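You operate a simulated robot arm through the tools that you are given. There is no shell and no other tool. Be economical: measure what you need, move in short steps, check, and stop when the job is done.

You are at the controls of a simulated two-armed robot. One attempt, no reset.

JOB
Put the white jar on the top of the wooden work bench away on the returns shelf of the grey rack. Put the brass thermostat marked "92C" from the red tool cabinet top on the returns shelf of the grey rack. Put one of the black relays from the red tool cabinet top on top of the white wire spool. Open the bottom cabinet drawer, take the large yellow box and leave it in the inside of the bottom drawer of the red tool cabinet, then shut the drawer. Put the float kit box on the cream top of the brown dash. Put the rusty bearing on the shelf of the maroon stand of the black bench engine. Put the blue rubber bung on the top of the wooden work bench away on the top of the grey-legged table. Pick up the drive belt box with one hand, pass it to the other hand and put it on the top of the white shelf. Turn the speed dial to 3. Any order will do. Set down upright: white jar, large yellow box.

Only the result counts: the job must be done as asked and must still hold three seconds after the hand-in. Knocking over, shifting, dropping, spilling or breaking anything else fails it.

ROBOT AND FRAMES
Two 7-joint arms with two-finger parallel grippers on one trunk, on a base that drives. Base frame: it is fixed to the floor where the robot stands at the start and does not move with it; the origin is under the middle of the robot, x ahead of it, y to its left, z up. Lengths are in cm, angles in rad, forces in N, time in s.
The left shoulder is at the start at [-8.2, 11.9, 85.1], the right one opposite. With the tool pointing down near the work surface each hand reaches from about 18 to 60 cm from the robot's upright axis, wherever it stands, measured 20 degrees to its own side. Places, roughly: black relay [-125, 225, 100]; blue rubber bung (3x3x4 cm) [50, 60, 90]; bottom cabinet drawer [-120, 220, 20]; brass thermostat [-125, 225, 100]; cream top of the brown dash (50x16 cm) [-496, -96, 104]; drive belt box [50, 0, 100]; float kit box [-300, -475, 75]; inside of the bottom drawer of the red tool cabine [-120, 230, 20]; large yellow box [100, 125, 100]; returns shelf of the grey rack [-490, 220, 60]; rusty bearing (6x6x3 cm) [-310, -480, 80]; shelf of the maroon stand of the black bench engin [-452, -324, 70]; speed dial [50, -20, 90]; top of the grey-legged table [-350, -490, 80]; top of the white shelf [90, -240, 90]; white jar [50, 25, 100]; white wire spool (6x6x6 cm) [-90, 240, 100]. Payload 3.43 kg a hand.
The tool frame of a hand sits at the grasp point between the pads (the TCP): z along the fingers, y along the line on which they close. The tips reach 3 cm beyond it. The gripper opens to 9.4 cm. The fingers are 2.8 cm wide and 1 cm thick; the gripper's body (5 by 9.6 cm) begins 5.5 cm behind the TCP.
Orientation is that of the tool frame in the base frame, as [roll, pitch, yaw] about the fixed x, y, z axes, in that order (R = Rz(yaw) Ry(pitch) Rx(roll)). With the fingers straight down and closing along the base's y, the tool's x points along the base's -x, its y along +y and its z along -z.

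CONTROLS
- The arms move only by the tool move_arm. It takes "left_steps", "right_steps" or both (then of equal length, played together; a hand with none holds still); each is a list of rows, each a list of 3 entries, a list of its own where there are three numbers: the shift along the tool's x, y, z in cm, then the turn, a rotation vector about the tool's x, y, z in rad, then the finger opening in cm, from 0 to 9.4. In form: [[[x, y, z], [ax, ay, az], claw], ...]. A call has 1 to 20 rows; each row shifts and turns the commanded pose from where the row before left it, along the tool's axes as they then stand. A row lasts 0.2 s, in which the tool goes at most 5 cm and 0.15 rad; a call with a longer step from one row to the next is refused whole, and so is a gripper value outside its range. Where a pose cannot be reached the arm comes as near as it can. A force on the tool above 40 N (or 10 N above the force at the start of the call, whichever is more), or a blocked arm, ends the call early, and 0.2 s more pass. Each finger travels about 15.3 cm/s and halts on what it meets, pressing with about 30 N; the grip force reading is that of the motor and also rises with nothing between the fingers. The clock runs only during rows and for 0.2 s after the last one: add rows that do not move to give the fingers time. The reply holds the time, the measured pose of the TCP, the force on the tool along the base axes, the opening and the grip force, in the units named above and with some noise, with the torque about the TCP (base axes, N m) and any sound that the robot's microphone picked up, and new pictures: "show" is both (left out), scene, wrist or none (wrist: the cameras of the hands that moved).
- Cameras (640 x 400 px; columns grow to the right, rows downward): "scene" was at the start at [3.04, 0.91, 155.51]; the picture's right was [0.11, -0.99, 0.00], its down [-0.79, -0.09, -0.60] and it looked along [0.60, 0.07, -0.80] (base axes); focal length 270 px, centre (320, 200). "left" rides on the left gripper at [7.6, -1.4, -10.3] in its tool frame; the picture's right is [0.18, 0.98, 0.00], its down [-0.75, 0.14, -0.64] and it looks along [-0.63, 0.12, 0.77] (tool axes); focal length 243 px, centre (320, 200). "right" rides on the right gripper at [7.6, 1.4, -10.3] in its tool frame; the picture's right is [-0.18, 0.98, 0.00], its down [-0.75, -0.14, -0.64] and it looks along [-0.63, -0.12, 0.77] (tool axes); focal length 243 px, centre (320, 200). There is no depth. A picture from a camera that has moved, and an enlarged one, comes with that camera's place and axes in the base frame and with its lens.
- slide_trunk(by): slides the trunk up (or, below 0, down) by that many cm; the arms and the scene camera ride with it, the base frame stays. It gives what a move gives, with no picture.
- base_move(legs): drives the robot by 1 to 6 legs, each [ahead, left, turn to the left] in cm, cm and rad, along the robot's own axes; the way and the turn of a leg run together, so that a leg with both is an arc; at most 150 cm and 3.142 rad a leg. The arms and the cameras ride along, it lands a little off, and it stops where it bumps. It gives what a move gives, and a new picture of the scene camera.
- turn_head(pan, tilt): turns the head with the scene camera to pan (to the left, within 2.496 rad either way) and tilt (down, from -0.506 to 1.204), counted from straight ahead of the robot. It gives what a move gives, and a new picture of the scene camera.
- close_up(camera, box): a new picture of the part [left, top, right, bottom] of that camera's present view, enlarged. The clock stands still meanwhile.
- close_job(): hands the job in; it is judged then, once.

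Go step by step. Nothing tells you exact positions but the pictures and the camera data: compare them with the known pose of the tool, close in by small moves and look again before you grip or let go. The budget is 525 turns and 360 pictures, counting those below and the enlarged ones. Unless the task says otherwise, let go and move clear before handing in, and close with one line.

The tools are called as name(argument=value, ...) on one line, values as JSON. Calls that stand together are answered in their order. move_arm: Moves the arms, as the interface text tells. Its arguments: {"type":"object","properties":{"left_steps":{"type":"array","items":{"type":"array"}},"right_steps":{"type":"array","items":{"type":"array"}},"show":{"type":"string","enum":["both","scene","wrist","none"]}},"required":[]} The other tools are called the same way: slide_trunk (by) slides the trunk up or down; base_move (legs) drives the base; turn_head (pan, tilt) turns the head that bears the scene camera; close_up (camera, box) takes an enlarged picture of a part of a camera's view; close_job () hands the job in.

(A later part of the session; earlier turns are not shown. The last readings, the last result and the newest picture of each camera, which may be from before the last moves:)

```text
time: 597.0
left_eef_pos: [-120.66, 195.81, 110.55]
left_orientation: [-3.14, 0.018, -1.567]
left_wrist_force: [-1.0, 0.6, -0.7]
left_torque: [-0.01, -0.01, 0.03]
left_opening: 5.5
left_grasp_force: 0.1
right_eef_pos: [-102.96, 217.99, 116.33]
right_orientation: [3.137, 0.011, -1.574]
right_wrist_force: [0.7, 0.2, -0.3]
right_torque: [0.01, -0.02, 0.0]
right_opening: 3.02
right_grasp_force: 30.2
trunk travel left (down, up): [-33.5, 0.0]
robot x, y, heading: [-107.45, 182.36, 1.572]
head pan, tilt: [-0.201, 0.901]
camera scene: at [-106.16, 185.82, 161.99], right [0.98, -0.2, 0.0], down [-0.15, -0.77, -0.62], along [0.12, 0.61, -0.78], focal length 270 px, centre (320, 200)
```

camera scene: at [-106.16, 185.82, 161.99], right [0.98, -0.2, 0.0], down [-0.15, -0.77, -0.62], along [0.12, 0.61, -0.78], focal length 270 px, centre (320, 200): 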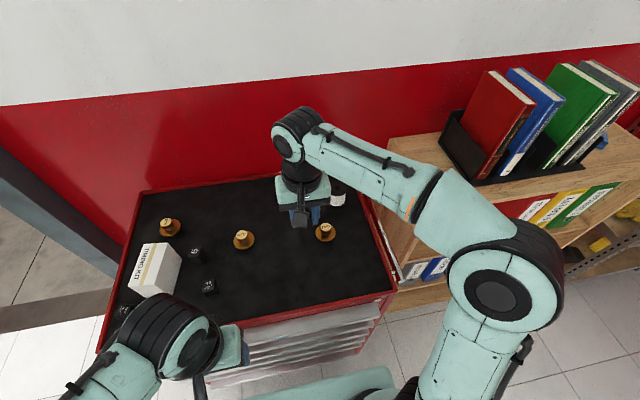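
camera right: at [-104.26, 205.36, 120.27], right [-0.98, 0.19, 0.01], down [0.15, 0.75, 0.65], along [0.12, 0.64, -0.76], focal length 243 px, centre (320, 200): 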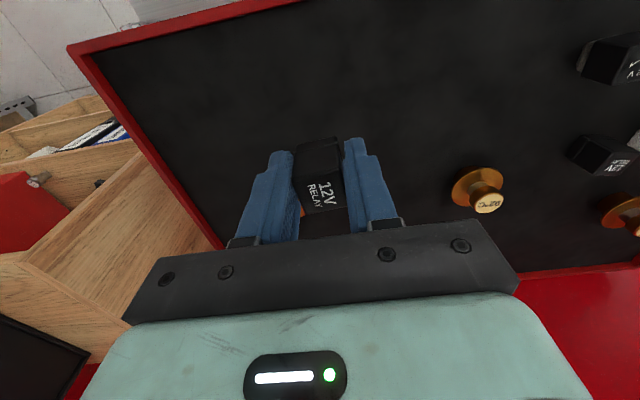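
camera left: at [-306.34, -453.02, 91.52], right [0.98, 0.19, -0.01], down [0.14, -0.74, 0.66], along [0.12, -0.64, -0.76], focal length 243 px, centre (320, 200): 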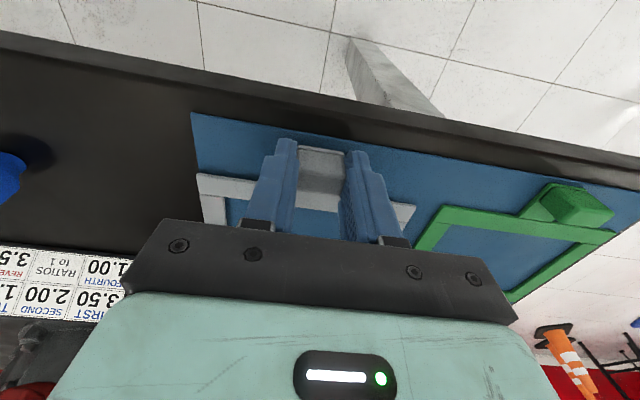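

move_arm(right_steps=[[[-3.4, -2.38, 0.9], [0, 0, 0], 1.5], [[-3.4, -2.38, 0.9], [0, 0, 0], 1.5], [[-3.4, -2.38, 0.9], [0, 0, 0], 1.5], [[-3.4, -2.38, 0.9], [0, 0, 0], 1.5]], show="both")

close_up(camera="right", box=[220, 100, 420, 225])

```text
time: 598.0
left_eef_pos: [-120.58, 195.79, 110.74]
left_orientation: [-3.14, 0.018, -1.567]
left_wrist_force: [0.1, 0.6, -0.2]
left_torque: [-0.01, 0.01, 0.02]
left_opening: 5.5
left_grasp_force: 0.0
right_eef_pos: [-93.39, 231.75, 112.71]
right_orientation: [3.136, 0.009, -1.573]
right_wrist_force: [0.6, 0.4, 0.0]
right_torque: [-0.05, 0.01, 0.0]
right_opening: 2.68
right_grasp_force: 29.7
trunk travel left (down, up): [-33.5, 0.0]
robot x, y, heading: [-107.72, 182.89, 1.566]
head pan, tilt: [-0.201, 0.901]
camera scene: at [-106.11, 185.93, 161.99], right [0.98, -0.2, 0.0], down [-0.15, -0.77, -0.62], along [0.12, 0.61, -0.78], focal length 270 px, centre (320, 200)
camera right: at [-94.74, 223.98, 122.76], right [-0.98, 0.19, 0.01], down [0.15, 0.75, 0.65], along [0.12, 0.64, -0.76], focal length 243 px, centre (320, 200)
```

scene: 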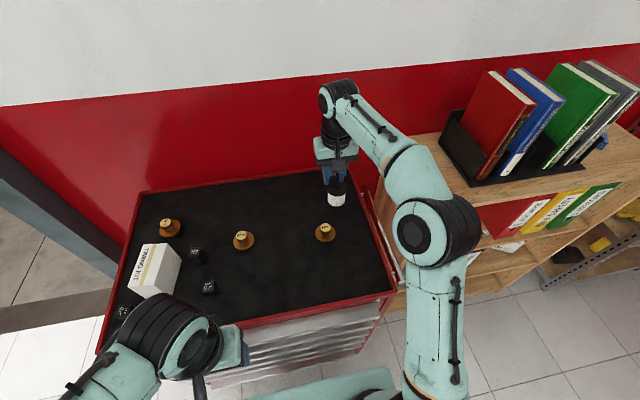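
right: 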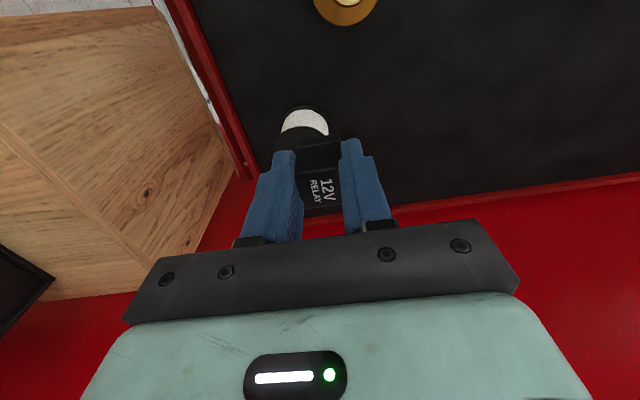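

```text
3.20 times, centred on (320, 162) of right
camera zoom: at [-94.74, 223.98, 122.76], right [-0.98, 0.19, 0.01], down [0.15, 0.75, 0.65], along [0.12, 0.64, -0.76], focal length 776 px, centre (320, 320)
```

zoom: 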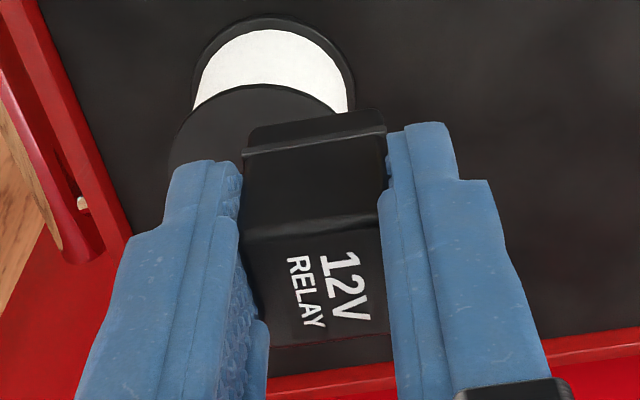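

move_arm(right_steps=[[[-1, -1.1, 2], [0, 0, 0], 1.5], [[-1.2, -1.2, 1], [0, 0, 0], 1.5], [[-0.9, 0, 0], [0, 0, 0], 1.5], [[0, 0, 0], [0, 0, 0], 1.5]], show="wrist")

close_up(camera="scene", box=[280, 120, 400, 240])

```text
time: 599.0
left_eef_pos: [-120.56, 195.68, 110.55]
left_orientation: [-3.14, 0.017, -1.567]
left_wrist_force: [0.4, -0.3, 0.0]
left_torque: [0.02, 0.04, 0.01]
left_opening: 5.5
left_grasp_force: 0.0
right_eef_pos: [-91.21, 234.74, 109.79]
right_orientation: [3.137, 0.011, -1.573]
right_wrist_force: [-0.2, -0.3, -1.2]
right_torque: [0.0, 0.01, 0.01]
right_opening: 2.7
right_grasp_force: 30.1
trunk travel left (down, up): [-33.5, 0.0]
robot x, y, heading: [-107.63, 182.95, 1.572]
head pan, tilt: [-0.201, 0.901]
camera right: at [-92.49, 227.01, 119.75], right [-0.98, 0.19, 0.01], down [0.15, 0.75, 0.65], along [0.12, 0.64, -0.76], focal length 243 px, centre (320, 200)
```

right: 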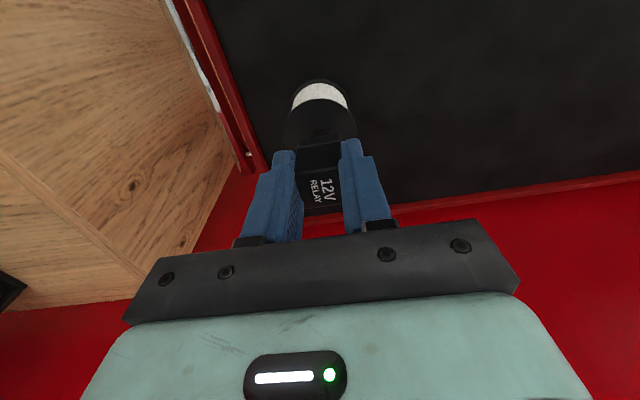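

```text
3.33 times, centred on (340, 180) of scene
camera zoom: at [-106.14, 185.79, 161.99], right [0.98, -0.2, 0.0], down [-0.15, -0.77, -0.62], along [0.12, 0.61, -0.78], focal length 901 px, centre (253, 267)
```

zoom: 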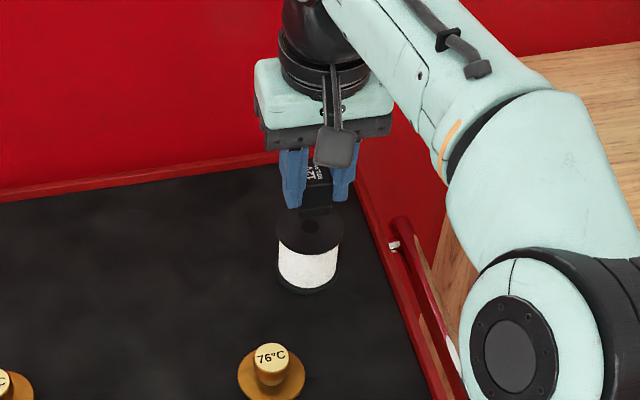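

move_arm(right_steps=[[[0, 0, 1.5], [0, 0, 0], 1.5], [[0, 0, 1], [0, 0, 0], 1.5], [[0, 0, 0.4], [0, 0, 0], 1.5], [[0, 0, 0.3], [0, 0, 0], 1.5], [[0, 0, 0.3], [0, 0, 0], 1.5]], show="wrist")

close_up(camera="scene", box=[280, 120, 400, 240])

```text
time: 600.2
left_eef_pos: [-120.65, 195.5, 110.61]
left_orientation: [-3.141, 0.019, -1.566]
left_wrist_force: [0.3, -0.1, 0.5]
left_torque: [0.0, 0.0, 0.0]
left_opening: 5.52
left_grasp_force: 0.1
right_eef_pos: [-91.18, 234.65, 106.59]
right_orientation: [3.136, 0.019, -1.574]
right_wrist_force: [0.0, -1.4, 20.0]
right_torque: [0.28, -0.16, 0.01]
right_opening: 2.69
right_grasp_force: 29.7
trunk travel left (down, up): [-33.5, 0.0]
robot x, y, heading: [-107.52, 183.07, 1.571]
head pan, tilt: [-0.201, 0.901]
camera right: at [-92.5, 226.88, 116.56], right [-0.98, 0.19, 0.01], down [0.15, 0.74, 0.66], along [0.12, 0.65, -0.76], focal length 243 px, centre (320, 200)
```

right: 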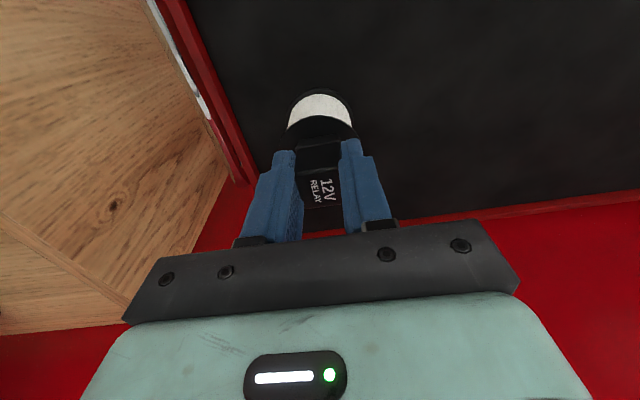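

```text
3.33 times, centred on (340, 180) of scene
camera zoom: at [-106.19, 185.57, 162.01], right [0.98, -0.2, 0.0], down [-0.15, -0.77, -0.62], along [0.12, 0.61, -0.78], focal length 901 px, centre (253, 267)
```

zoom: 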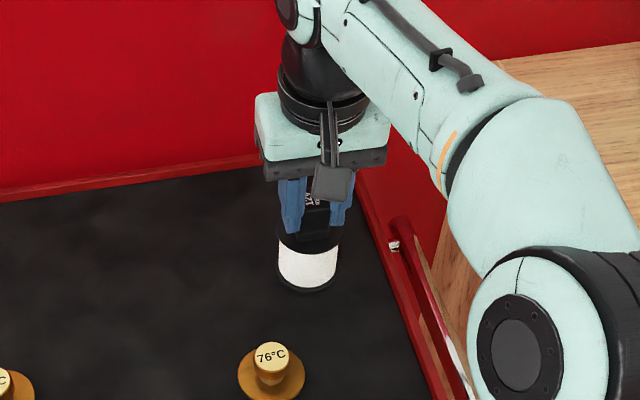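

Contact on the spool. Release carefully and rise.

move_arm(right_steps=[[[0, 0, -0.35], [0, 0, 0], 2.6], [[0, 0, 0], [0, 0, 0], 3.2], [[0, 0, 0], [0, 0, 0], 4.5], [[0, 0, 0], [0, 0, 0], 5.5], [[0, 0, -3], [0, 0, 0], 5.5], [[0, 0, -4], [0, 0, 0], 5.5], [[0, 0, -2], [0, 0, 0], 5.5]], show="wrist")

close_up(camera="scene", box=[280, 120, 400, 240])

```text
time: 601.9
left_eef_pos: [-120.46, 195.81, 110.63]
left_orientation: [-3.139, 0.015, -1.568]
left_wrist_force: [0.4, 1.0, -0.5]
left_torque: [-0.02, 0.0, 0.0]
left_opening: 5.51
left_grasp_force: 0.1
right_eef_pos: [-91.21, 234.73, 115.59]
right_orientation: [3.137, 0.01, -1.571]
right_wrist_force: [0.2, -0.1, -0.6]
right_torque: [0.01, 0.02, 0.0]
right_opening: 5.48
right_grasp_force: 0.0
trunk travel left (down, up): [-33.5, 0.0]
robot x, y, heading: [-108.07, 182.77, 1.571]
head pan, tilt: [-0.201, 0.901]
camera right: at [-92.49, 226.94, 125.65], right [-0.98, 0.19, 0.01], down [0.15, 0.75, 0.65], along [0.11, 0.64, -0.76], focal length 243 px, centre (320, 200)
```

right: 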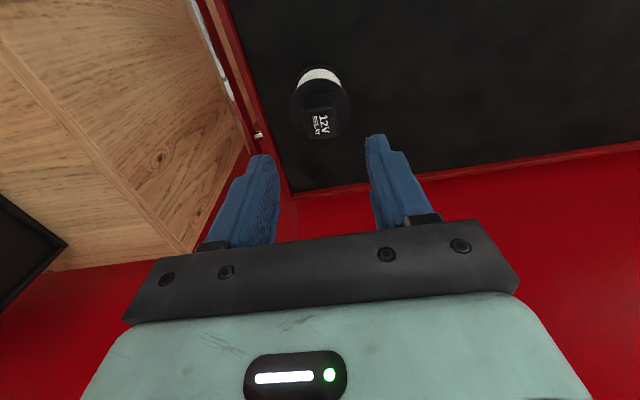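

```text
3.33 times, centred on (340, 180) of scene
camera zoom: at [-106.17, 185.8, 161.99], right [0.98, -0.2, 0.0], down [-0.15, -0.77, -0.62], along [0.12, 0.61, -0.78], focal length 901 px, centre (253, 267)
```

zoom: 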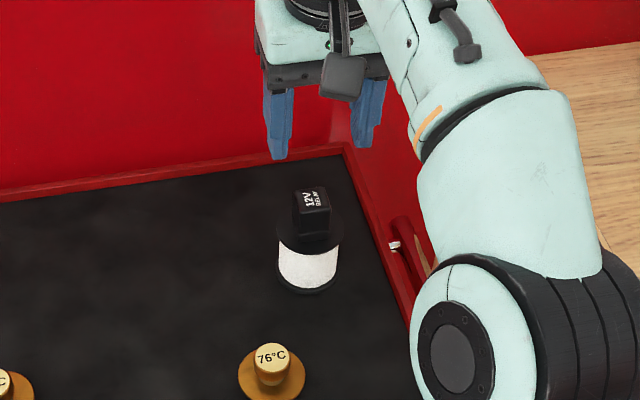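

The relay stands on the spool. Retract, back off, lower the trunk and look at the bottom drawer's handle.

move_arm(right_steps=[[[4.5, 0.5, 0], [0, 0, 0], 5.5], [[4.5, 0.5, 0], [0, 0, 0], 5.5], [[4.5, 0.5, 0], [0, 0, 0], 5.5], [[4.5, 0.5, 0], [0, 0, 0], 5.5], [[4.5, 0, 0], [0, 0, 0], 5.5], [[4.5, 0, 0], [0, 0, 0], 5.5], [[4.5, 0, 0], [0, 0, 0], 5.5]], show="none")

base_move(legs=[[-40, 0, 0]])

slide_trunk(by=-33)

turn_head(pan=0.0, tilt=0.75)

```text
time: 603.5
left_eef_pos: [-120.63, 195.61, 110.67]
left_orientation: [-3.141, 0.018, -1.567]
left_wrist_force: [-0.5, 0.1, -0.2]
left_torque: [-0.01, -0.02, 0.0]
left_opening: 5.55
left_grasp_force: 0.1
right_eef_pos: [-93.12, 202.94, 115.29]
right_orientation: [3.137, 0.012, -1.575]
right_wrist_force: [-0.1, -0.4, -0.1]
right_torque: [-0.02, -0.01, -0.01]
right_opening: 5.5
right_grasp_force: 0.0
trunk travel left (down, up): [-33.5, 0.0]
robot x, y, heading: [-107.69, 182.7, 1.573]
head pan, tilt: [-0.201, 0.901]
```

```text
time: 606.0
left_eef_pos: [-120.46, 155.56, 110.73]
left_orientation: [-3.139, 0.018, -1.569]
left_wrist_force: [0.5, -0.6, -0.5]
left_torque: [-0.01, 0.04, -0.03]
left_opening: 5.5
left_grasp_force: 0.1
right_eef_pos: [-93.05, 162.95, 115.15]
right_orientation: [3.135, 0.012, -1.574]
right_wrist_force: [-0.3, -0.4, -0.6]
right_torque: [-0.01, -0.02, 0.01]
right_opening: 5.52
right_grasp_force: 0.1
trunk travel left (down, up): [-33.5, 0.0]
robot x, y, heading: [-107.7, 142.54, 1.576]
head pan, tilt: [-0.201, 0.901]
camera scene: at [-106.03, 145.68, 162.0], right [0.98, -0.2, 0.0], down [-0.15, -0.77, -0.62], along [0.12, 0.61, -0.78], focal length 270 px, centre (320, 200)
```

scene: 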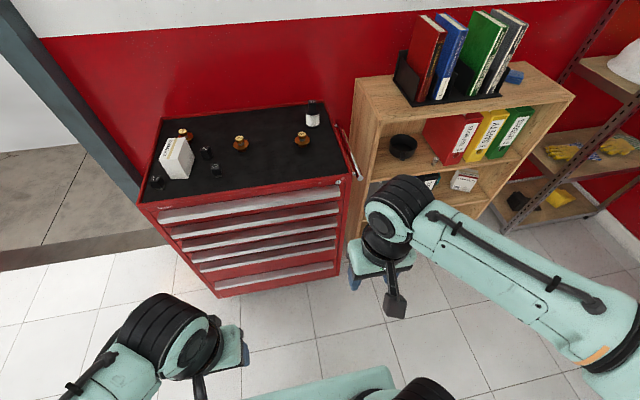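

```text
time: 609.2
left_eef_pos: [-120.51, 155.6, 77.58]
left_orientation: [-3.139, 0.017, -1.566]
left_wrist_force: [-0.6, -0.6, 0.6]
left_torque: [-0.03, 0.04, 0.01]
left_opening: 5.47
left_grasp_force: 0.1
right_eef_pos: [-92.97, 162.85, 82.16]
right_orientation: [3.134, 0.01, -1.572]
right_wrist_force: [0.0, 0.3, -0.7]
right_torque: [-0.02, -0.02, 0.04]
right_opening: 5.49
right_grasp_force: 0.0
trunk travel left (down, up): [-0.5, 33.0]
robot x, y, heading: [-107.52, 142.6, 1.576]
head pan, tilt: [-0.201, 0.901]
```

```text
time: 609.9
left_eef_pos: [-120.54, 155.47, 77.66]
left_orientation: [-3.139, 0.017, -1.568]
left_wrist_force: [0.6, 0.3, 0.0]
left_torque: [0.02, -0.02, -0.02]
left_opening: 5.51
left_grasp_force: 0.2
right_eef_pos: [-93.07, 163.03, 82.26]
right_orientation: [3.136, 0.011, -1.572]
right_wrist_force: [0.1, 0.5, 0.7]
right_torque: [0.05, 0.03, -0.02]
right_opening: 5.48
right_grasp_force: 0.1
trunk travel left (down, up): [-0.5, 33.0]
robot x, y, heading: [-107.74, 142.42, 1.575]
head pan, tilt: [0.0, 0.75]
camera scene: at [-107.55, 151.5, 129.47], right [1.0, 0.0, 0.0], down [0.0, -0.68, -0.73], along [0.0, 0.73, -0.68], focal length 270 px, centre (320, 200)
```

scene: 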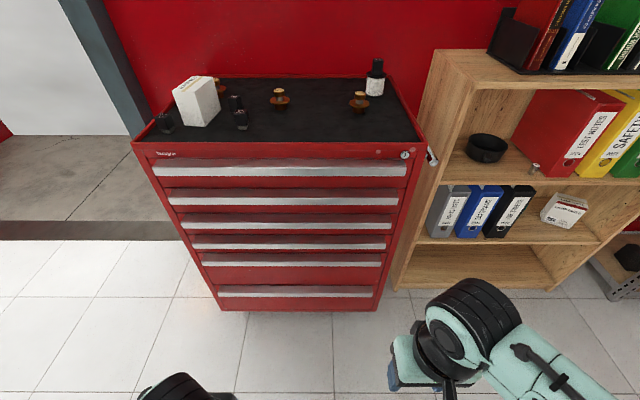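

close_up(camera="scene", box=[190, 240, 410, 320])

```text
2.91 times, centred on (300, 280) of scene
camera zoom: at [-107.55, 151.5, 129.47], right [1.0, 0.0, 0.0], down [0.0, -0.68, -0.73], along [0.0, 0.73, -0.68], focal length 786 px, centre (378, -33)
```

zoom: 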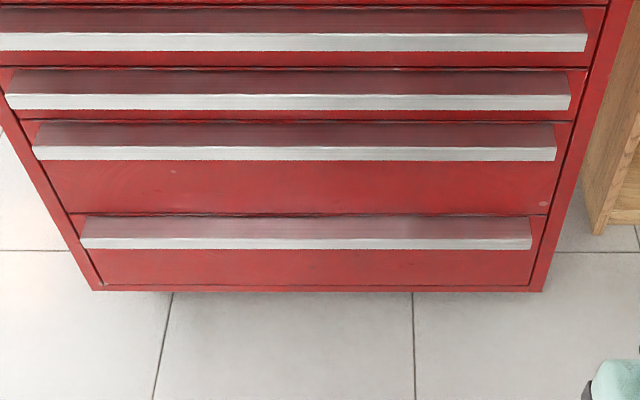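

The handle is a bar about 3×3 cm at z 30–33, y 203–206. I'll pinch it from the front with the right hand pointing forward and the fingers closing vertically. First move the hand forward and lower it, then pitch it.

move_arm(right_steps=[[[-3, 1, 3], [0, 0, 0], 6], [[-3, 1, 3], [0, 0, 0], 6], [[-3, 1, 3], [0, 0, 0], 6], [[-3, 1, 3], [0, 0, 0], 6], [[-3, 1, 3], [0, 0, 0], 6], [[-3, 1, 3], [0, 0, 0], 6], [[-3, 1, 3], [0, -0.14, 0], 6], [[0, 0, 0], [0, -0.14, 0], 6], [[0, 0, 0], [0, -0.14, 0], 6], [[0, 0, 0], [0, -0.14, 0], 6], [[0, 0, 0], [0, -0.14, 0], 6], [[0, 0, 0], [0, -0.14, 0], 6]], show="both")

```text
time: 612.5
left_eef_pos: [-120.55, 155.54, 77.57]
left_orientation: [-3.139, 0.02, -1.567]
left_wrist_force: [0.2, -0.3, 0.6]
left_torque: [0.02, 0.0, 0.04]
left_opening: 5.5
left_grasp_force: 0.0
right_eef_pos: [-100.19, 184.21, 61.42]
right_orientation: [3.132, 0.853, -1.58]
right_wrist_force: [-0.1, -0.1, -0.3]
right_torque: [-0.02, 0.02, 0.03]
right_opening: 6.0
right_grasp_force: 0.0
trunk travel left (down, up): [-0.5, 33.0]
robot x, y, heading: [-107.52, 142.47, 1.574]
head pan, tilt: [0.0, 0.75]
camera scene: at [-107.56, 151.51, 129.47], right [1.0, 0.0, 0.0], down [0.0, -0.68, -0.73], along [0.0, 0.73, -0.68], focal length 270 px, centre (320, 200)
camera right: at [-101.54, 171.45, 62.34], right [-0.98, 0.12, 0.14], down [0.15, 0.01, 0.99], along [0.12, 0.99, -0.03], focal length 243 px, centre (320, 200)
```

scene: 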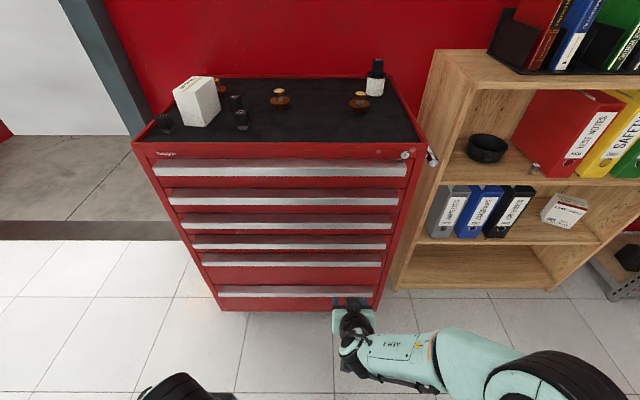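
right: 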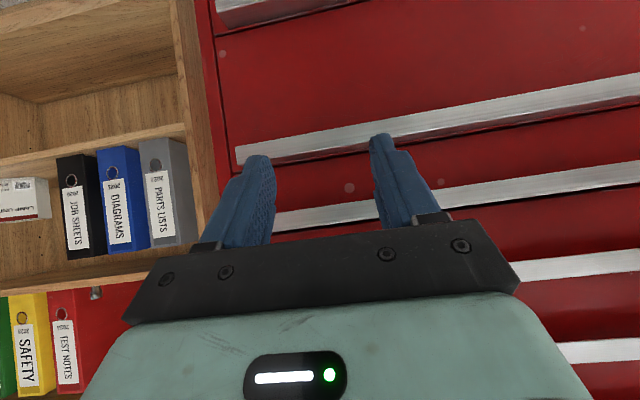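

move_arm(right_steps=[[[0, 0, 0], [0, -0.143, 0], 6], [[0, 0, 0], [0, -0.143, 0], 6], [[0, 0, 0], [0, -0.143, 0], 6], [[0, 0, 0], [0, -0.143, 0], 6], [[0, 0, 0], [0, -0.143, 0], 6], [[0, 0, 0], [0, 0, -0.143], 6], [[0, 0, 0], [0, 0, -0.143], 6], [[0, 0, 0], [0, 0, -0.143], 6], [[0, 0, 0], [0, 0, -0.143], 6], [[0, 0, 0], [0, 0, -0.143], 6], [[0, 0, 0], [0, 0, -0.143], 6], [[0, 0, 0], [0, 0, -0.143], 6], [[0, 0, 0], [0, 0, -0.143], 6], [[0, 0, 0], [0, 0, -0.143], 6], [[0, 0, 0], [0, 0, -0.143], 6], [[0, 0, 0], [0, 0, -0.143], 6]], show="both")

```text
time: 615.9
left_eef_pos: [-120.4, 155.54, 77.62]
left_orientation: [-3.139, 0.018, -1.566]
left_wrist_force: [-0.3, 0.5, 0.2]
left_torque: [0.04, 0.02, -0.02]
left_opening: 5.46
left_grasp_force: 0.1
right_eef_pos: [-100.11, 184.19, 61.46]
right_orientation: [-1.576, 0.002, -0.002]
right_wrist_force: [0.1, 0.0, 0.4]
right_torque: [0.03, -0.03, 0.02]
right_opening: 6.04
right_grasp_force: 0.1
trunk travel left (down, up): [-0.5, 33.0]
robot x, y, heading: [-107.57, 142.56, 1.573]
head pan, tilt: [0.0, 0.75]
camera scene: at [-107.56, 151.5, 129.47], right [1.0, 0.0, 0.0], down [0.0, -0.68, -0.73], along [0.0, 0.73, -0.68], focal length 270 px, centre (320, 200)
camera right: at [-92.47, 173.95, 59.93], right [-0.19, -0.01, -0.98], down [-0.75, -0.64, 0.15], along [-0.63, 0.77, 0.11], focal length 243 px, centre (320, 200)
```

scene: 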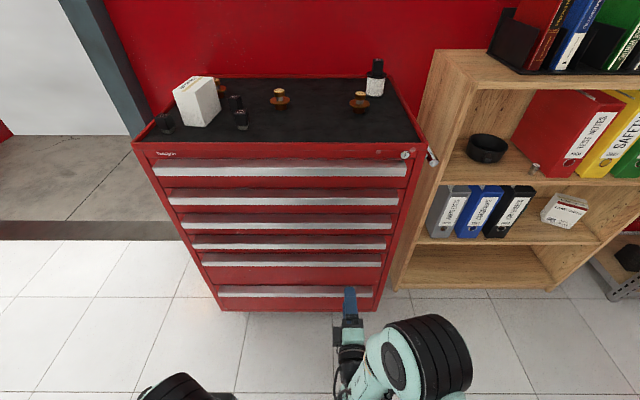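
right: 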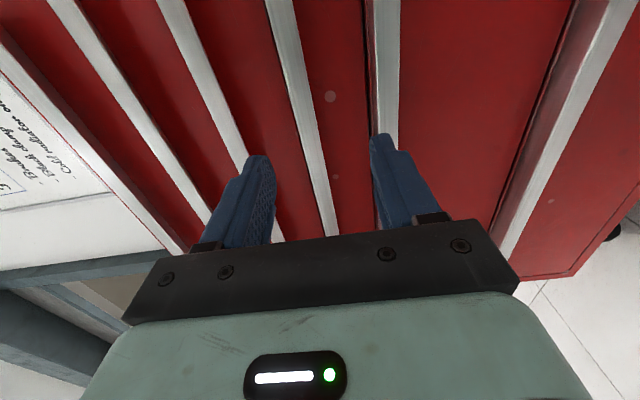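

move_arm(right_steps=[[[-1, 4.3, 0], [0, 0, 0], 7], [[-1, 4.3, 0], [0, 0, 0], 7], [[-1, 4.3, 0], [0, 0, 0], 7], [[-1, 4.3, 0], [0, 0, 0], 7], [[-1, 4.3, 0], [0, 0, 0], 7], [[-1, 4.3, 0], [0, 0, 0], 7], [[-1, 4.2, 0], [0, 0, 0], 7]], show="both")

```text
time: 617.5
left_eef_pos: [-120.53, 155.56, 77.76]
left_orientation: [-3.14, 0.016, -1.569]
left_wrist_force: [0.5, -0.4, -0.1]
left_torque: [-0.02, 0.0, 0.0]
left_opening: 5.52
left_grasp_force: 0.1
right_eef_pos: [-107.27, 184.0, 31.4]
right_orientation: [-1.577, 0.003, -0.002]
right_wrist_force: [0.0, 0.5, -1.0]
right_torque: [0.03, 0.02, 0.01]
right_opening: 6.98
right_grasp_force: 0.0
trunk travel left (down, up): [-0.5, 33.0]
robot x, y, heading: [-107.88, 142.51, 1.574]
head pan, tilt: [0.0, 0.75]
camera scene: at [-107.56, 151.5, 129.47], right [1.0, 0.0, 0.0], down [0.0, -0.68, -0.73], along [0.0, 0.73, -0.68], focal length 270 px, centre (320, 200)
camera right: at [-99.66, 173.73, 29.97], right [-0.19, 0.0, -0.98], down [-0.75, -0.64, 0.15], along [-0.63, 0.77, 0.12], focal length 243 px, centre (320, 200)
```

scene: 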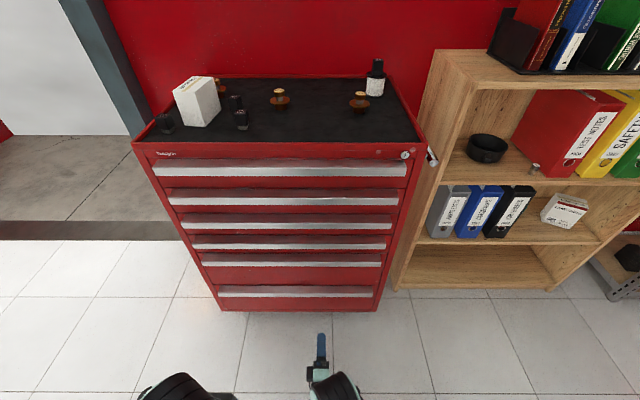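
right: 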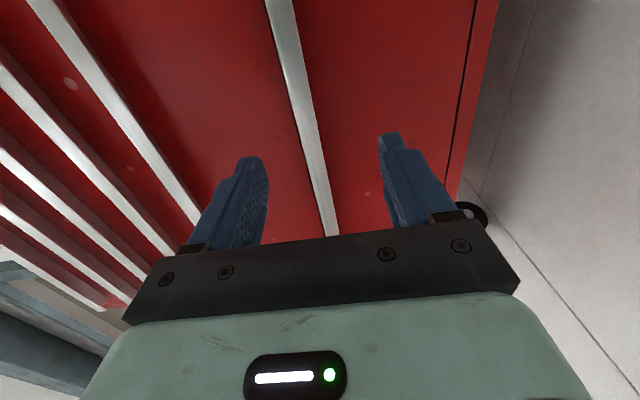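

move_arm(right_steps=[[[0, -2.7, 2], [0, 0, 0], 7], [[0, 0, 4], [0, 0, 0], 7], [[0, 0, 3], [0, 0, 0], 7]], show="wrist")

close_up(camera="right", box=[200, 0, 440, 240])

```text
time: 618.3
left_eef_pos: [-120.55, 155.47, 77.67]
left_orientation: [-3.139, 0.017, -1.568]
left_wrist_force: [-0.3, 0.3, -0.3]
left_torque: [0.01, 0.0, 0.02]
left_opening: 5.48
left_grasp_force: 0.1
right_eef_pos: [-107.27, 193.18, 34.16]
right_orientation: [-1.577, 0.003, -0.001]
right_wrist_force: [1.0, 0.0, -0.7]
right_torque: [0.0, 0.03, 0.0]
right_opening: 7.01
right_grasp_force: 0.0
trunk travel left (down, up): [-0.5, 33.0]
robot x, y, heading: [-107.74, 142.54, 1.582]
head pan, tilt: [0.0, 0.75]
camera right: at [-99.62, 182.84, 32.64], right [-0.19, -0.01, -0.98], down [-0.75, -0.64, 0.15], along [-0.63, 0.77, 0.12], focal length 243 px, centre (320, 200)
```

right: 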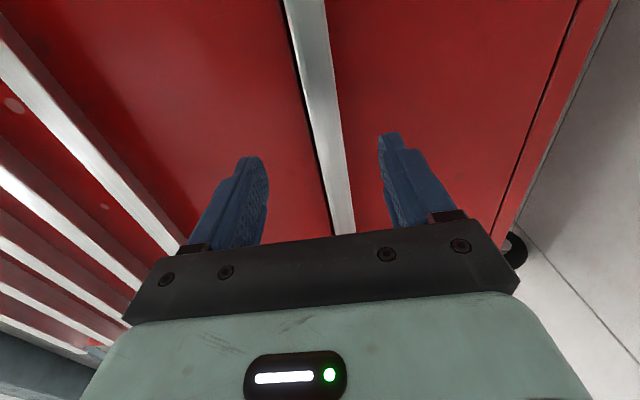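

```text
1.67 times, centred on (320, 120) of right
camera zoom: at [-99.62, 182.84, 32.64], right [-0.19, -0.01, -0.98], down [-0.75, -0.64, 0.15], along [-0.63, 0.77, 0.12], focal length 404 px, centre (320, 333)
```

zoom: 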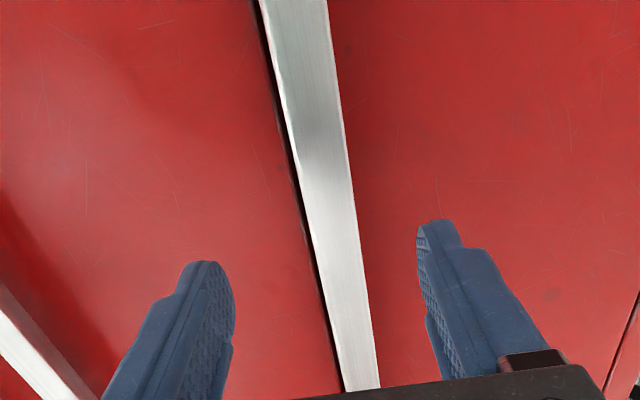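

move_arm(right_steps=[[[0, 0.3, 4], [0, 0, 0], 7], [[0, 0, 2.5], [0, 0, 0], 7], [[0, 0, 1], [0, 0, 0], 7], [[0, 0, 0.7], [0, 0, 0], 7], [[0, 0, 0.5], [0, 0, 0], 7]], show="wrist")

```text
time: 619.5
left_eef_pos: [-120.45, 155.47, 77.72]
left_orientation: [-3.14, 0.018, -1.568]
left_wrist_force: [0.4, 0.2, 0.3]
left_torque: [0.02, 0.01, -0.01]
left_opening: 5.5
left_grasp_force: 0.0
right_eef_pos: [-107.25, 201.68, 33.73]
right_orientation: [-1.576, 0.004, -0.003]
right_wrist_force: [1.5, -14.3, 1.9]
right_torque: [0.61, 0.11, 0.08]
right_opening: 7.1
right_grasp_force: 0.7
trunk travel left (down, up): [-0.5, 33.0]
robot x, y, heading: [-107.76, 143.0, 1.568]
head pan, tilt: [0.0, 0.75]
camera right: at [-99.53, 191.41, 32.22], right [-0.19, -0.01, -0.98], down [-0.75, -0.64, 0.15], along [-0.63, 0.77, 0.12], focal length 243 px, centre (320, 200)
```

right: 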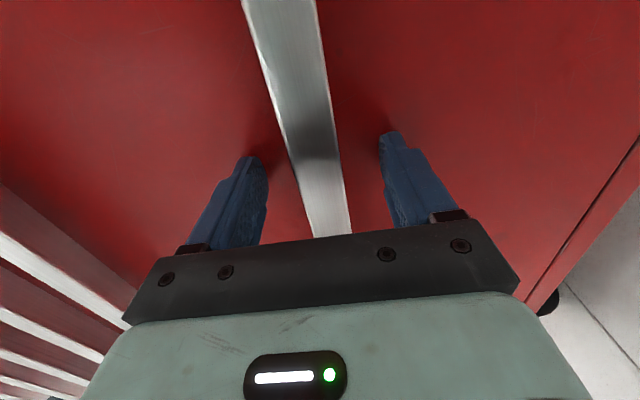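

Fingertips touch the drawer face (14 N), with the handle between them. Back off a touch and close.

move_arm(right_steps=[[[0, 0, -0.4], [0, 0, 0], 6], [[0, 0, 0], [0, 0, 0], 3], [[0, 0, 0], [0, 0, 0], 1.5], [[0, 0, 0], [0, 0, 0], 1.5]], show="wrist")

```text
time: 620.5
left_eef_pos: [-120.54, 155.54, 77.73]
left_orientation: [-3.14, 0.017, -1.568]
left_wrist_force: [0.2, -0.7, 0.1]
left_torque: [0.0, -0.01, 0.0]
left_opening: 5.51
left_grasp_force: 0.0
right_eef_pos: [-107.21, 201.33, 33.66]
right_orientation: [-1.579, 0.005, -0.002]
right_wrist_force: [-3.2, 1.2, -9.7]
right_torque: [-0.23, -0.37, -0.07]
right_opening: 2.84
right_grasp_force: 45.0
trunk travel left (down, up): [-0.5, 33.0]
robot x, y, heading: [-107.75, 142.71, 1.574]
head pan, tilt: [0.0, 0.75]
camera right: at [-99.55, 191.1, 32.16], right [-0.19, -0.01, -0.98], down [-0.75, -0.64, 0.15], along [-0.63, 0.77, 0.11], focal length 243 px, centre (320, 200)
```

right: 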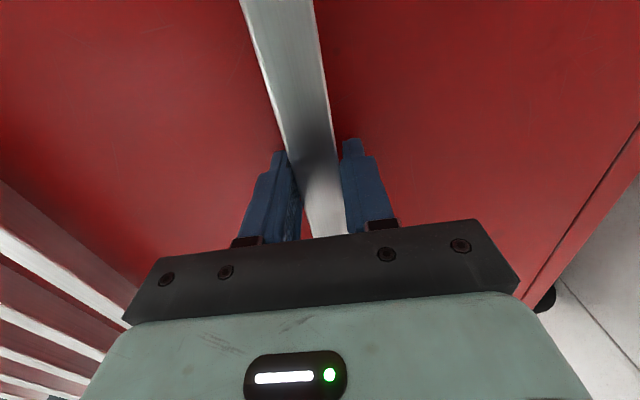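

Handle gripped. Pull the drawer with the arm.

move_arm(right_steps=[[[0, 0, -2], [0, 0, 0], 1.5], [[0, 0, -3], [0, 0, 0], 1.5], [[0, 0, -3], [0, 0, 0], 1.5], [[0, 0, -3], [0, 0, 0], 1.5], [[0, 0, -3], [0, 0, 0], 1.5], [[0, 0, -3], [0, 0, 0], 1.5]], show="scene")

```text
time: 621.9
left_eef_pos: [-120.48, 155.58, 77.5]
left_orientation: [-3.139, 0.017, -1.567]
left_wrist_force: [0.2, -0.7, 0.3]
left_torque: [-0.02, 0.0, 0.01]
left_opening: 5.49
left_grasp_force: 0.1
right_eef_pos: [-107.22, 184.2, 33.66]
right_orientation: [-1.586, 0.004, -0.003]
right_wrist_force: [-1.7, -1.8, -22.1]
right_torque: [-0.29, -0.53, 0.82]
right_opening: 2.85
right_grasp_force: 44.8
trunk travel left (down, up): [-0.5, 33.0]
robot x, y, heading: [-107.55, 142.71, 1.577]
head pan, tilt: [0.0, 0.75]
camera scene: at [-107.57, 151.61, 129.46], right [1.0, 0.0, 0.0], down [0.0, -0.68, -0.73], along [0.0, 0.73, -0.68], focal length 270 px, centre (320, 200)
```

scene: 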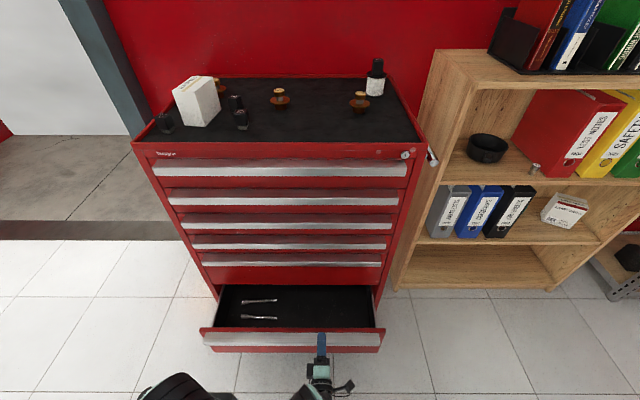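

The drawer slides open (two wrenches inside on the left). Pull further by backing the base gently.

base_move(legs=[[-13, 0, 0]])

```text
time: 623.2
left_eef_pos: [-120.47, 142.66, 77.6]
left_orientation: [-3.14, 0.016, -1.567]
left_wrist_force: [-0.6, -0.2, 0.0]
left_torque: [0.02, 0.0, -0.01]
left_opening: 5.51
left_grasp_force: 0.0
right_eef_pos: [-107.27, 171.27, 33.67]
right_orientation: [-1.586, 0.004, -0.003]
right_wrist_force: [-8.4, 0.9, -30.9]
right_torque: [0.08, -0.42, -0.68]
right_opening: 2.85
right_grasp_force: 45.2
trunk travel left (down, up): [-0.5, 33.0]
robot x, y, heading: [-107.76, 129.81, 1.567]
head pan, tilt: [0.0, 0.75]
camera scene: at [-107.56, 138.73, 129.45], right [1.0, 0.0, 0.0], down [0.0, -0.68, -0.73], along [0.0, 0.73, -0.68], focal length 270 px, centre (320, 200)
```

scene: 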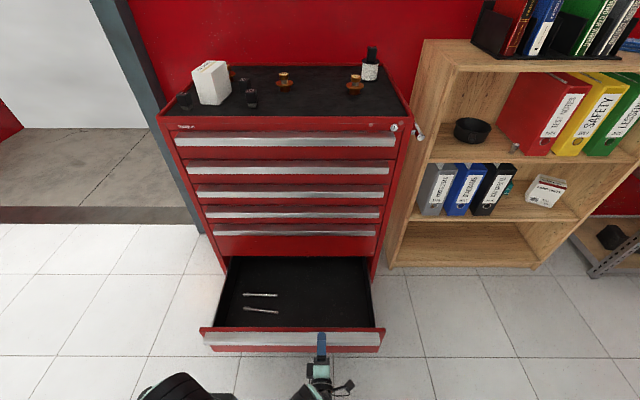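

Open about 30 cm — enough. Release the handle and back away.

move_arm(right_steps=[[[0, 0, 0], [0, 0, 0], 5], [[0, 0, 0], [0, 0, 0], 6.5], [[0, 0, 0], [0, 0, 0], 6.5], [[0, 0, -2], [0, 0, 0], 6.5], [[0, 0, -3], [0, 0, 0], 6.5]], show="wrist")

```text
time: 624.6
left_eef_pos: [-120.4, 142.7, 77.61]
left_orientation: [-3.14, 0.017, -1.567]
left_wrist_force: [0.0, 0.4, 0.8]
left_torque: [0.03, 0.0, 0.0]
left_opening: 5.49
left_grasp_force: 0.1
right_eef_pos: [-107.41, 170.15, 36.27]
right_orientation: [-1.494, 0.032, -0.004]
right_wrist_force: [-2.3, -1.3, -24.4]
right_torque: [-0.42, -0.27, 0.07]
right_opening: 7.84
right_grasp_force: 11.9
trunk travel left (down, up): [-0.5, 33.0]
robot x, y, heading: [-107.91, 129.67, 1.572]
head pan, tilt: [0.0, 0.75]
stopped in row 5 (right hand): the arm was blocked; the commanded pose is now the measured one
camera right: at [-99.92, 159.94, 33.65], right [-0.21, 0.08, -0.97], down [-0.75, -0.65, 0.12], along [-0.62, 0.76, 0.2], focal length 243 px, centre (320, 200)
```

right: 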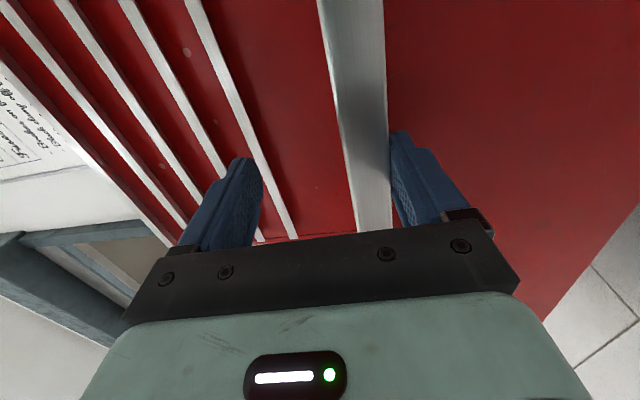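

The arm was blocked going back, and the lower finger presses under the handle. I ease the hand down, and back off using the base instead.

move_arm(right_steps=[[[0, 1, 0], [0, 0, 0], 8], [[0, 0.7, 0], [0, 0, 0], 8]], show="wrist")

```text
time: 625.2
left_eef_pos: [-120.48, 142.46, 77.64]
left_orientation: [-3.139, 0.017, -1.568]
left_wrist_force: [-0.7, -0.3, -0.8]
left_torque: [0.05, 0.03, 0.01]
left_opening: 5.51
left_grasp_force: 0.1
right_eef_pos: [-107.49, 170.62, 35.09]
right_orientation: [-1.477, 0.031, -0.006]
right_wrist_force: [1.1, 0.6, -0.1]
right_torque: [-0.03, 0.01, 0.0]
right_opening: 8.0
right_grasp_force: 0.1
trunk travel left (down, up): [-0.5, 33.0]
robot x, y, heading: [-107.65, 129.45, 1.577]
head pan, tilt: [0.0, 0.75]
camera right: at [-99.9, 160.44, 32.3], right [-0.21, 0.09, -0.97], down [-0.75, -0.65, 0.1], along [-0.62, 0.76, 0.21], focal length 243 px, centre (320, 200)
```

right: 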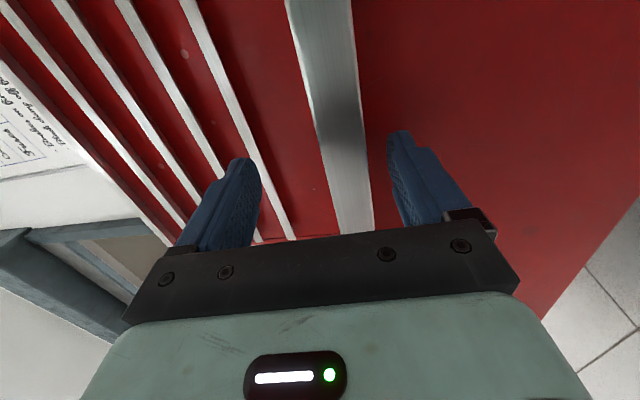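

Free of contact. Back the base off.

base_move(legs=[[-25, 0, 0]])

```text
time: 627.0
left_eef_pos: [-120.39, 117.46, 77.66]
left_orientation: [3.141, 0.017, -1.566]
left_wrist_force: [0.6, 0.1, -0.7]
left_torque: [0.0, 0.01, 0.01]
left_opening: 5.51
left_grasp_force: 0.0
right_eef_pos: [-107.48, 145.4, 35.13]
right_orientation: [-1.475, 0.032, -0.001]
right_wrist_force: [0.0, 1.3, 0.1]
right_torque: [-0.06, -0.04, 0.01]
right_opening: 8.0
right_grasp_force: 0.1
trunk travel left (down, up): [-0.5, 33.0]
robot x, y, heading: [-107.42, 104.98, 1.577]
head pan, tilt: [0.0, 0.75]
camera scene: at [-107.43, 113.48, 129.47], right [1.0, 0.01, 0.0], down [0.0, -0.68, -0.73], along [0.0, 0.73, -0.68], focal length 270 px, centre (320, 200)
```

scene: 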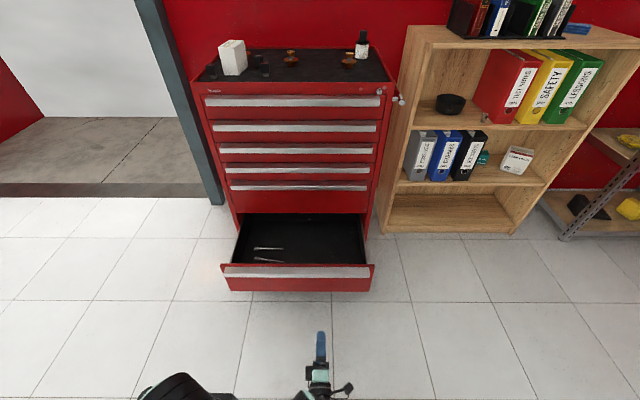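

slide_trunk(by=27.5)

move_arm(right_steps=[[[0, -3, 0], [0, 0, 0.143], 8], [[0, 0, 0], [0, 0, 0.143], 8], [[0, 0, 0], [0, 0, 0.143], 8], [[0, 0, 0], [0, 0, 0.143], 8], [[0, 0, 0], [0, 0, 0.143], 8], [[0, 0, 0], [0, 0, 0.143], 8], [[0, 0, 0], [0, 0, 0.143], 8], [[0, 0, 0], [0, 0, 0.143], 8], [[0, 0, 0], [0, 0, 0.143], 8], [[0, 0, 0], [0, 0, 0.143], 8], [[0, 0, 0], [0, 0, 0.143], 8], [[0, 0, 0], [0, 0.14, 0], 8], [[0, 0, 0], [0, 0.14, 0], 8], [[0, 0, 0], [0, 0.14, 0], 8], [[0, 0, 0], [0, 0.14, 0], 8], [[0, 0, 0], [0, 0.14, 0], 8], [[0, 0, 0], [0, 0.14, 0], 8], [[0, 0, 0], [0, 0.14, 0], 8], [[0, 0, 0], [0, 0.14, 0], 8], [[0, 0, 0], [0, 0.14, 0], 8]], show="none")

```text
time: 629.8
left_eef_pos: [-120.33, 117.45, 105.06]
left_orientation: [-3.139, 0.017, -1.565]
left_wrist_force: [-0.2, -0.5, 0.3]
left_torque: [0.02, -0.02, -0.01]
left_opening: 5.49
left_grasp_force: 0.1
right_eef_pos: [-107.45, 145.29, 62.65]
right_orientation: [-1.476, 0.032, -0.001]
right_wrist_force: [-0.6, 1.0, 0.2]
right_torque: [0.0, -0.04, -0.01]
right_opening: 8.0
right_grasp_force: 0.1
trunk travel left (down, up): [-28.0, 5.5]
robot x, y, heading: [-107.32, 104.78, 1.574]
head pan, tilt: [0.0, 0.75]
```

```text
time: 634.0
left_eef_pos: [-120.26, 117.4, 105.15]
left_orientation: [-3.14, 0.016, -1.564]
left_wrist_force: [-0.1, 0.6, 0.0]
left_torque: [0.02, 0.01, 0.0]
left_opening: 5.49
left_grasp_force: 0.1
right_eef_pos: [-107.37, 145.14, 65.54]
right_orientation: [3.102, 0.404, -1.585]
right_wrist_force: [-0.1, 0.0, 0.5]
right_torque: [-0.01, 0.0, 0.0]
right_opening: 7.99
right_grasp_force: 0.1
trunk travel left (down, up): [-28.0, 5.5]
robot x, y, heading: [-107.34, 104.83, 1.578]
head pan, tilt: [0.0, 0.75]
```

move_arm(right_steps=[[[0, 0, 0], [0, 0.135, 0], 8], [[0, 0, 0], [0, 0.135, 0], 8], [[0, 0, 0], [0.04, 0.13, 0], 8], [[1, -2, -4.2], [0, 0, 0], 8], [[1, -2, -4.2], [0, 0, 0], 8], [[1, -2, -4.2], [0, 0, 0], 8], [[1, -2, -4.2], [0, 0, 0], 8], [[1, -2, -4.2], [0, 0, 0], 8], [[1, -2, -4.2], [0, 0, 0], 8], [[1, 0, -4.2], [0, 0, 0], 8], [[1, 0, -4.2], [0, 0, 0], 8], [[1, 0, -4.2], [0, 0, 0], 8], [[1, 0, -4.2], [0, 0, 0], 8]], show="none")

turn_head(pan=-1.4, tilt=0.55)

```text
time: 636.8
left_eef_pos: [-120.35, 117.51, 105.15]
left_orientation: [-3.139, 0.019, -1.567]
left_wrist_force: [-0.3, -0.2, 0.7]
left_torque: [-0.01, -0.01, -0.03]
left_opening: 5.52
left_grasp_force: 0.0
right_eef_pos: [-95.72, 134.93, 107.68]
right_orientation: [-3.136, 0.006, -1.575]
right_wrist_force: [0.2, -0.4, 0.4]
right_torque: [0.0, 0.01, 0.0]
right_opening: 7.98
right_grasp_force: 0.1
trunk travel left (down, up): [-28.0, 5.5]
robot x, y, heading: [-107.49, 105.08, 1.573]
head pan, tilt: [0.0, 0.75]
```

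```text
time: 638.4
left_eef_pos: [-120.4, 117.62, 105.04]
left_orientation: [-3.14, 0.018, -1.567]
left_wrist_force: [-0.8, 0.2, 0.9]
left_torque: [0.02, 0.0, 0.0]
left_opening: 5.49
left_grasp_force: 0.0
right_eef_pos: [-95.76, 135.02, 107.54]
right_orientation: [-3.136, 0.004, -1.574]
right_wrist_force: [0.5, -0.6, -0.2]
right_torque: [-0.01, 0.03, -0.03]
right_opening: 8.01
right_grasp_force: 0.1
trunk travel left (down, up): [-28.0, 5.5]
robot x, y, heading: [-107.42, 104.69, 1.573]
head pan, tilt: [-1.4, 0.55]
camera scene: at [-98.52, 101.89, 159.15], right [0.18, -0.98, 0.0], down [-0.51, -0.09, -0.85], along [0.84, 0.15, -0.52], focal length 270 px, centre (320, 200)
```

scene: 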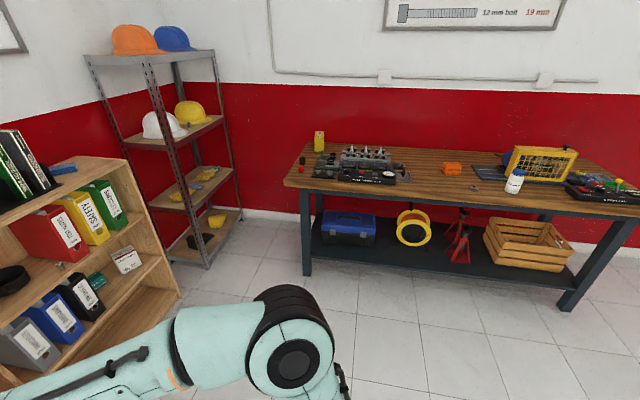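

The drawer is open. Now to the bench for the yellow box (far back corner) and the jar.

base_move(legs=[[0, 0, -1.573], [112, 10, 0]])

turn_head(pan=0.1, tilt=0.65)

close_up(camera="scene", box=[180, 60, 460, 240])

```text
time: 647.9
left_eef_pos: [17.53, 127.97, 105.13]
left_orientation: [-3.14, 0.018, -3.138]
left_wrist_force: [0.4, 0.2, 0.3]
left_torque: [-0.01, 0.03, 0.0]
left_opening: 5.49
left_grasp_force: 0.0
right_eef_pos: [34.84, 103.21, 107.67]
right_orientation: [-3.135, 0.004, 3.135]
right_wrist_force: [-0.2, -1.0, 0.3]
right_torque: [-0.01, 0.0, 0.0]
right_opening: 7.98
right_grasp_force: 0.1
trunk travel left (down, up): [-28.0, 5.5]
robot x, y, heading: [4.67, 115.0, 0.001]
head pan, tilt: [-1.4, 0.55]
camera scene: at [1.76, 106.27, 159.15], right [-0.98, -0.17, 0.0], down [-0.09, 0.51, -0.85], along [0.15, -0.84, -0.52], focal length 270 px, centre (320, 200)
```

scene: 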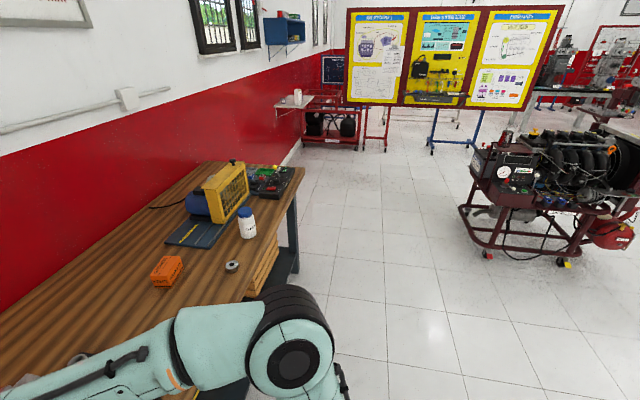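

```text
time: 649.5
left_eef_pos: [17.52, 127.94, 105.11]
left_orientation: [-3.139, 0.016, -3.14]
left_wrist_force: [0.0, 0.9, 0.5]
left_torque: [0.02, -0.01, 0.0]
left_opening: 5.49
left_grasp_force: 0.0
right_eef_pos: [34.86, 103.25, 107.55]
right_orientation: [-3.135, 0.006, 3.135]
right_wrist_force: [-0.6, 0.6, 0.2]
right_torque: [0.01, -0.01, 0.03]
right_opening: 7.99
right_grasp_force: 0.1
trunk travel left (down, up): [-28.0, 5.5]
robot x, y, heading: [4.47, 115.35, 0.003]
head pan, tilt: [0.099, 0.649]
camera scene: at [8.83, 115.98, 158.27], right [0.1, -0.99, 0.0], down [-0.6, -0.06, -0.8], along [0.79, 0.08, -0.6], focal length 270 px, centre (320, 200)
```

scene: 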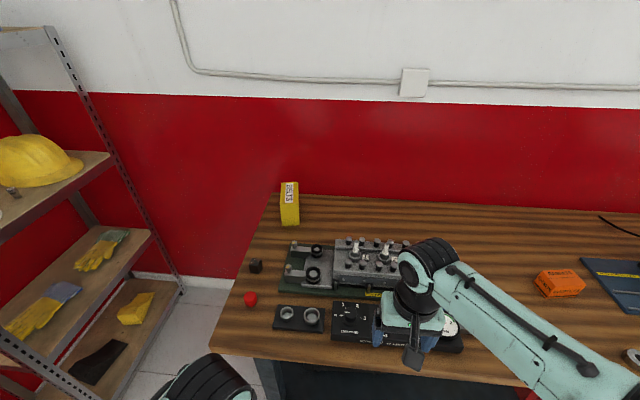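

```text
2.22 times, centred on (320, 150) of scene
camera zoom: at [8.83, 115.98, 158.27], right [0.1, -0.99, 0.0], down [-0.6, -0.06, -0.8], along [0.79, 0.08, -0.6], focal length 601 px, centre (320, 311)
```

zoom: 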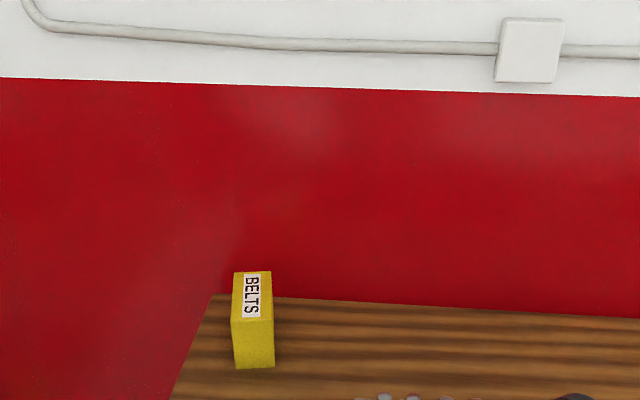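

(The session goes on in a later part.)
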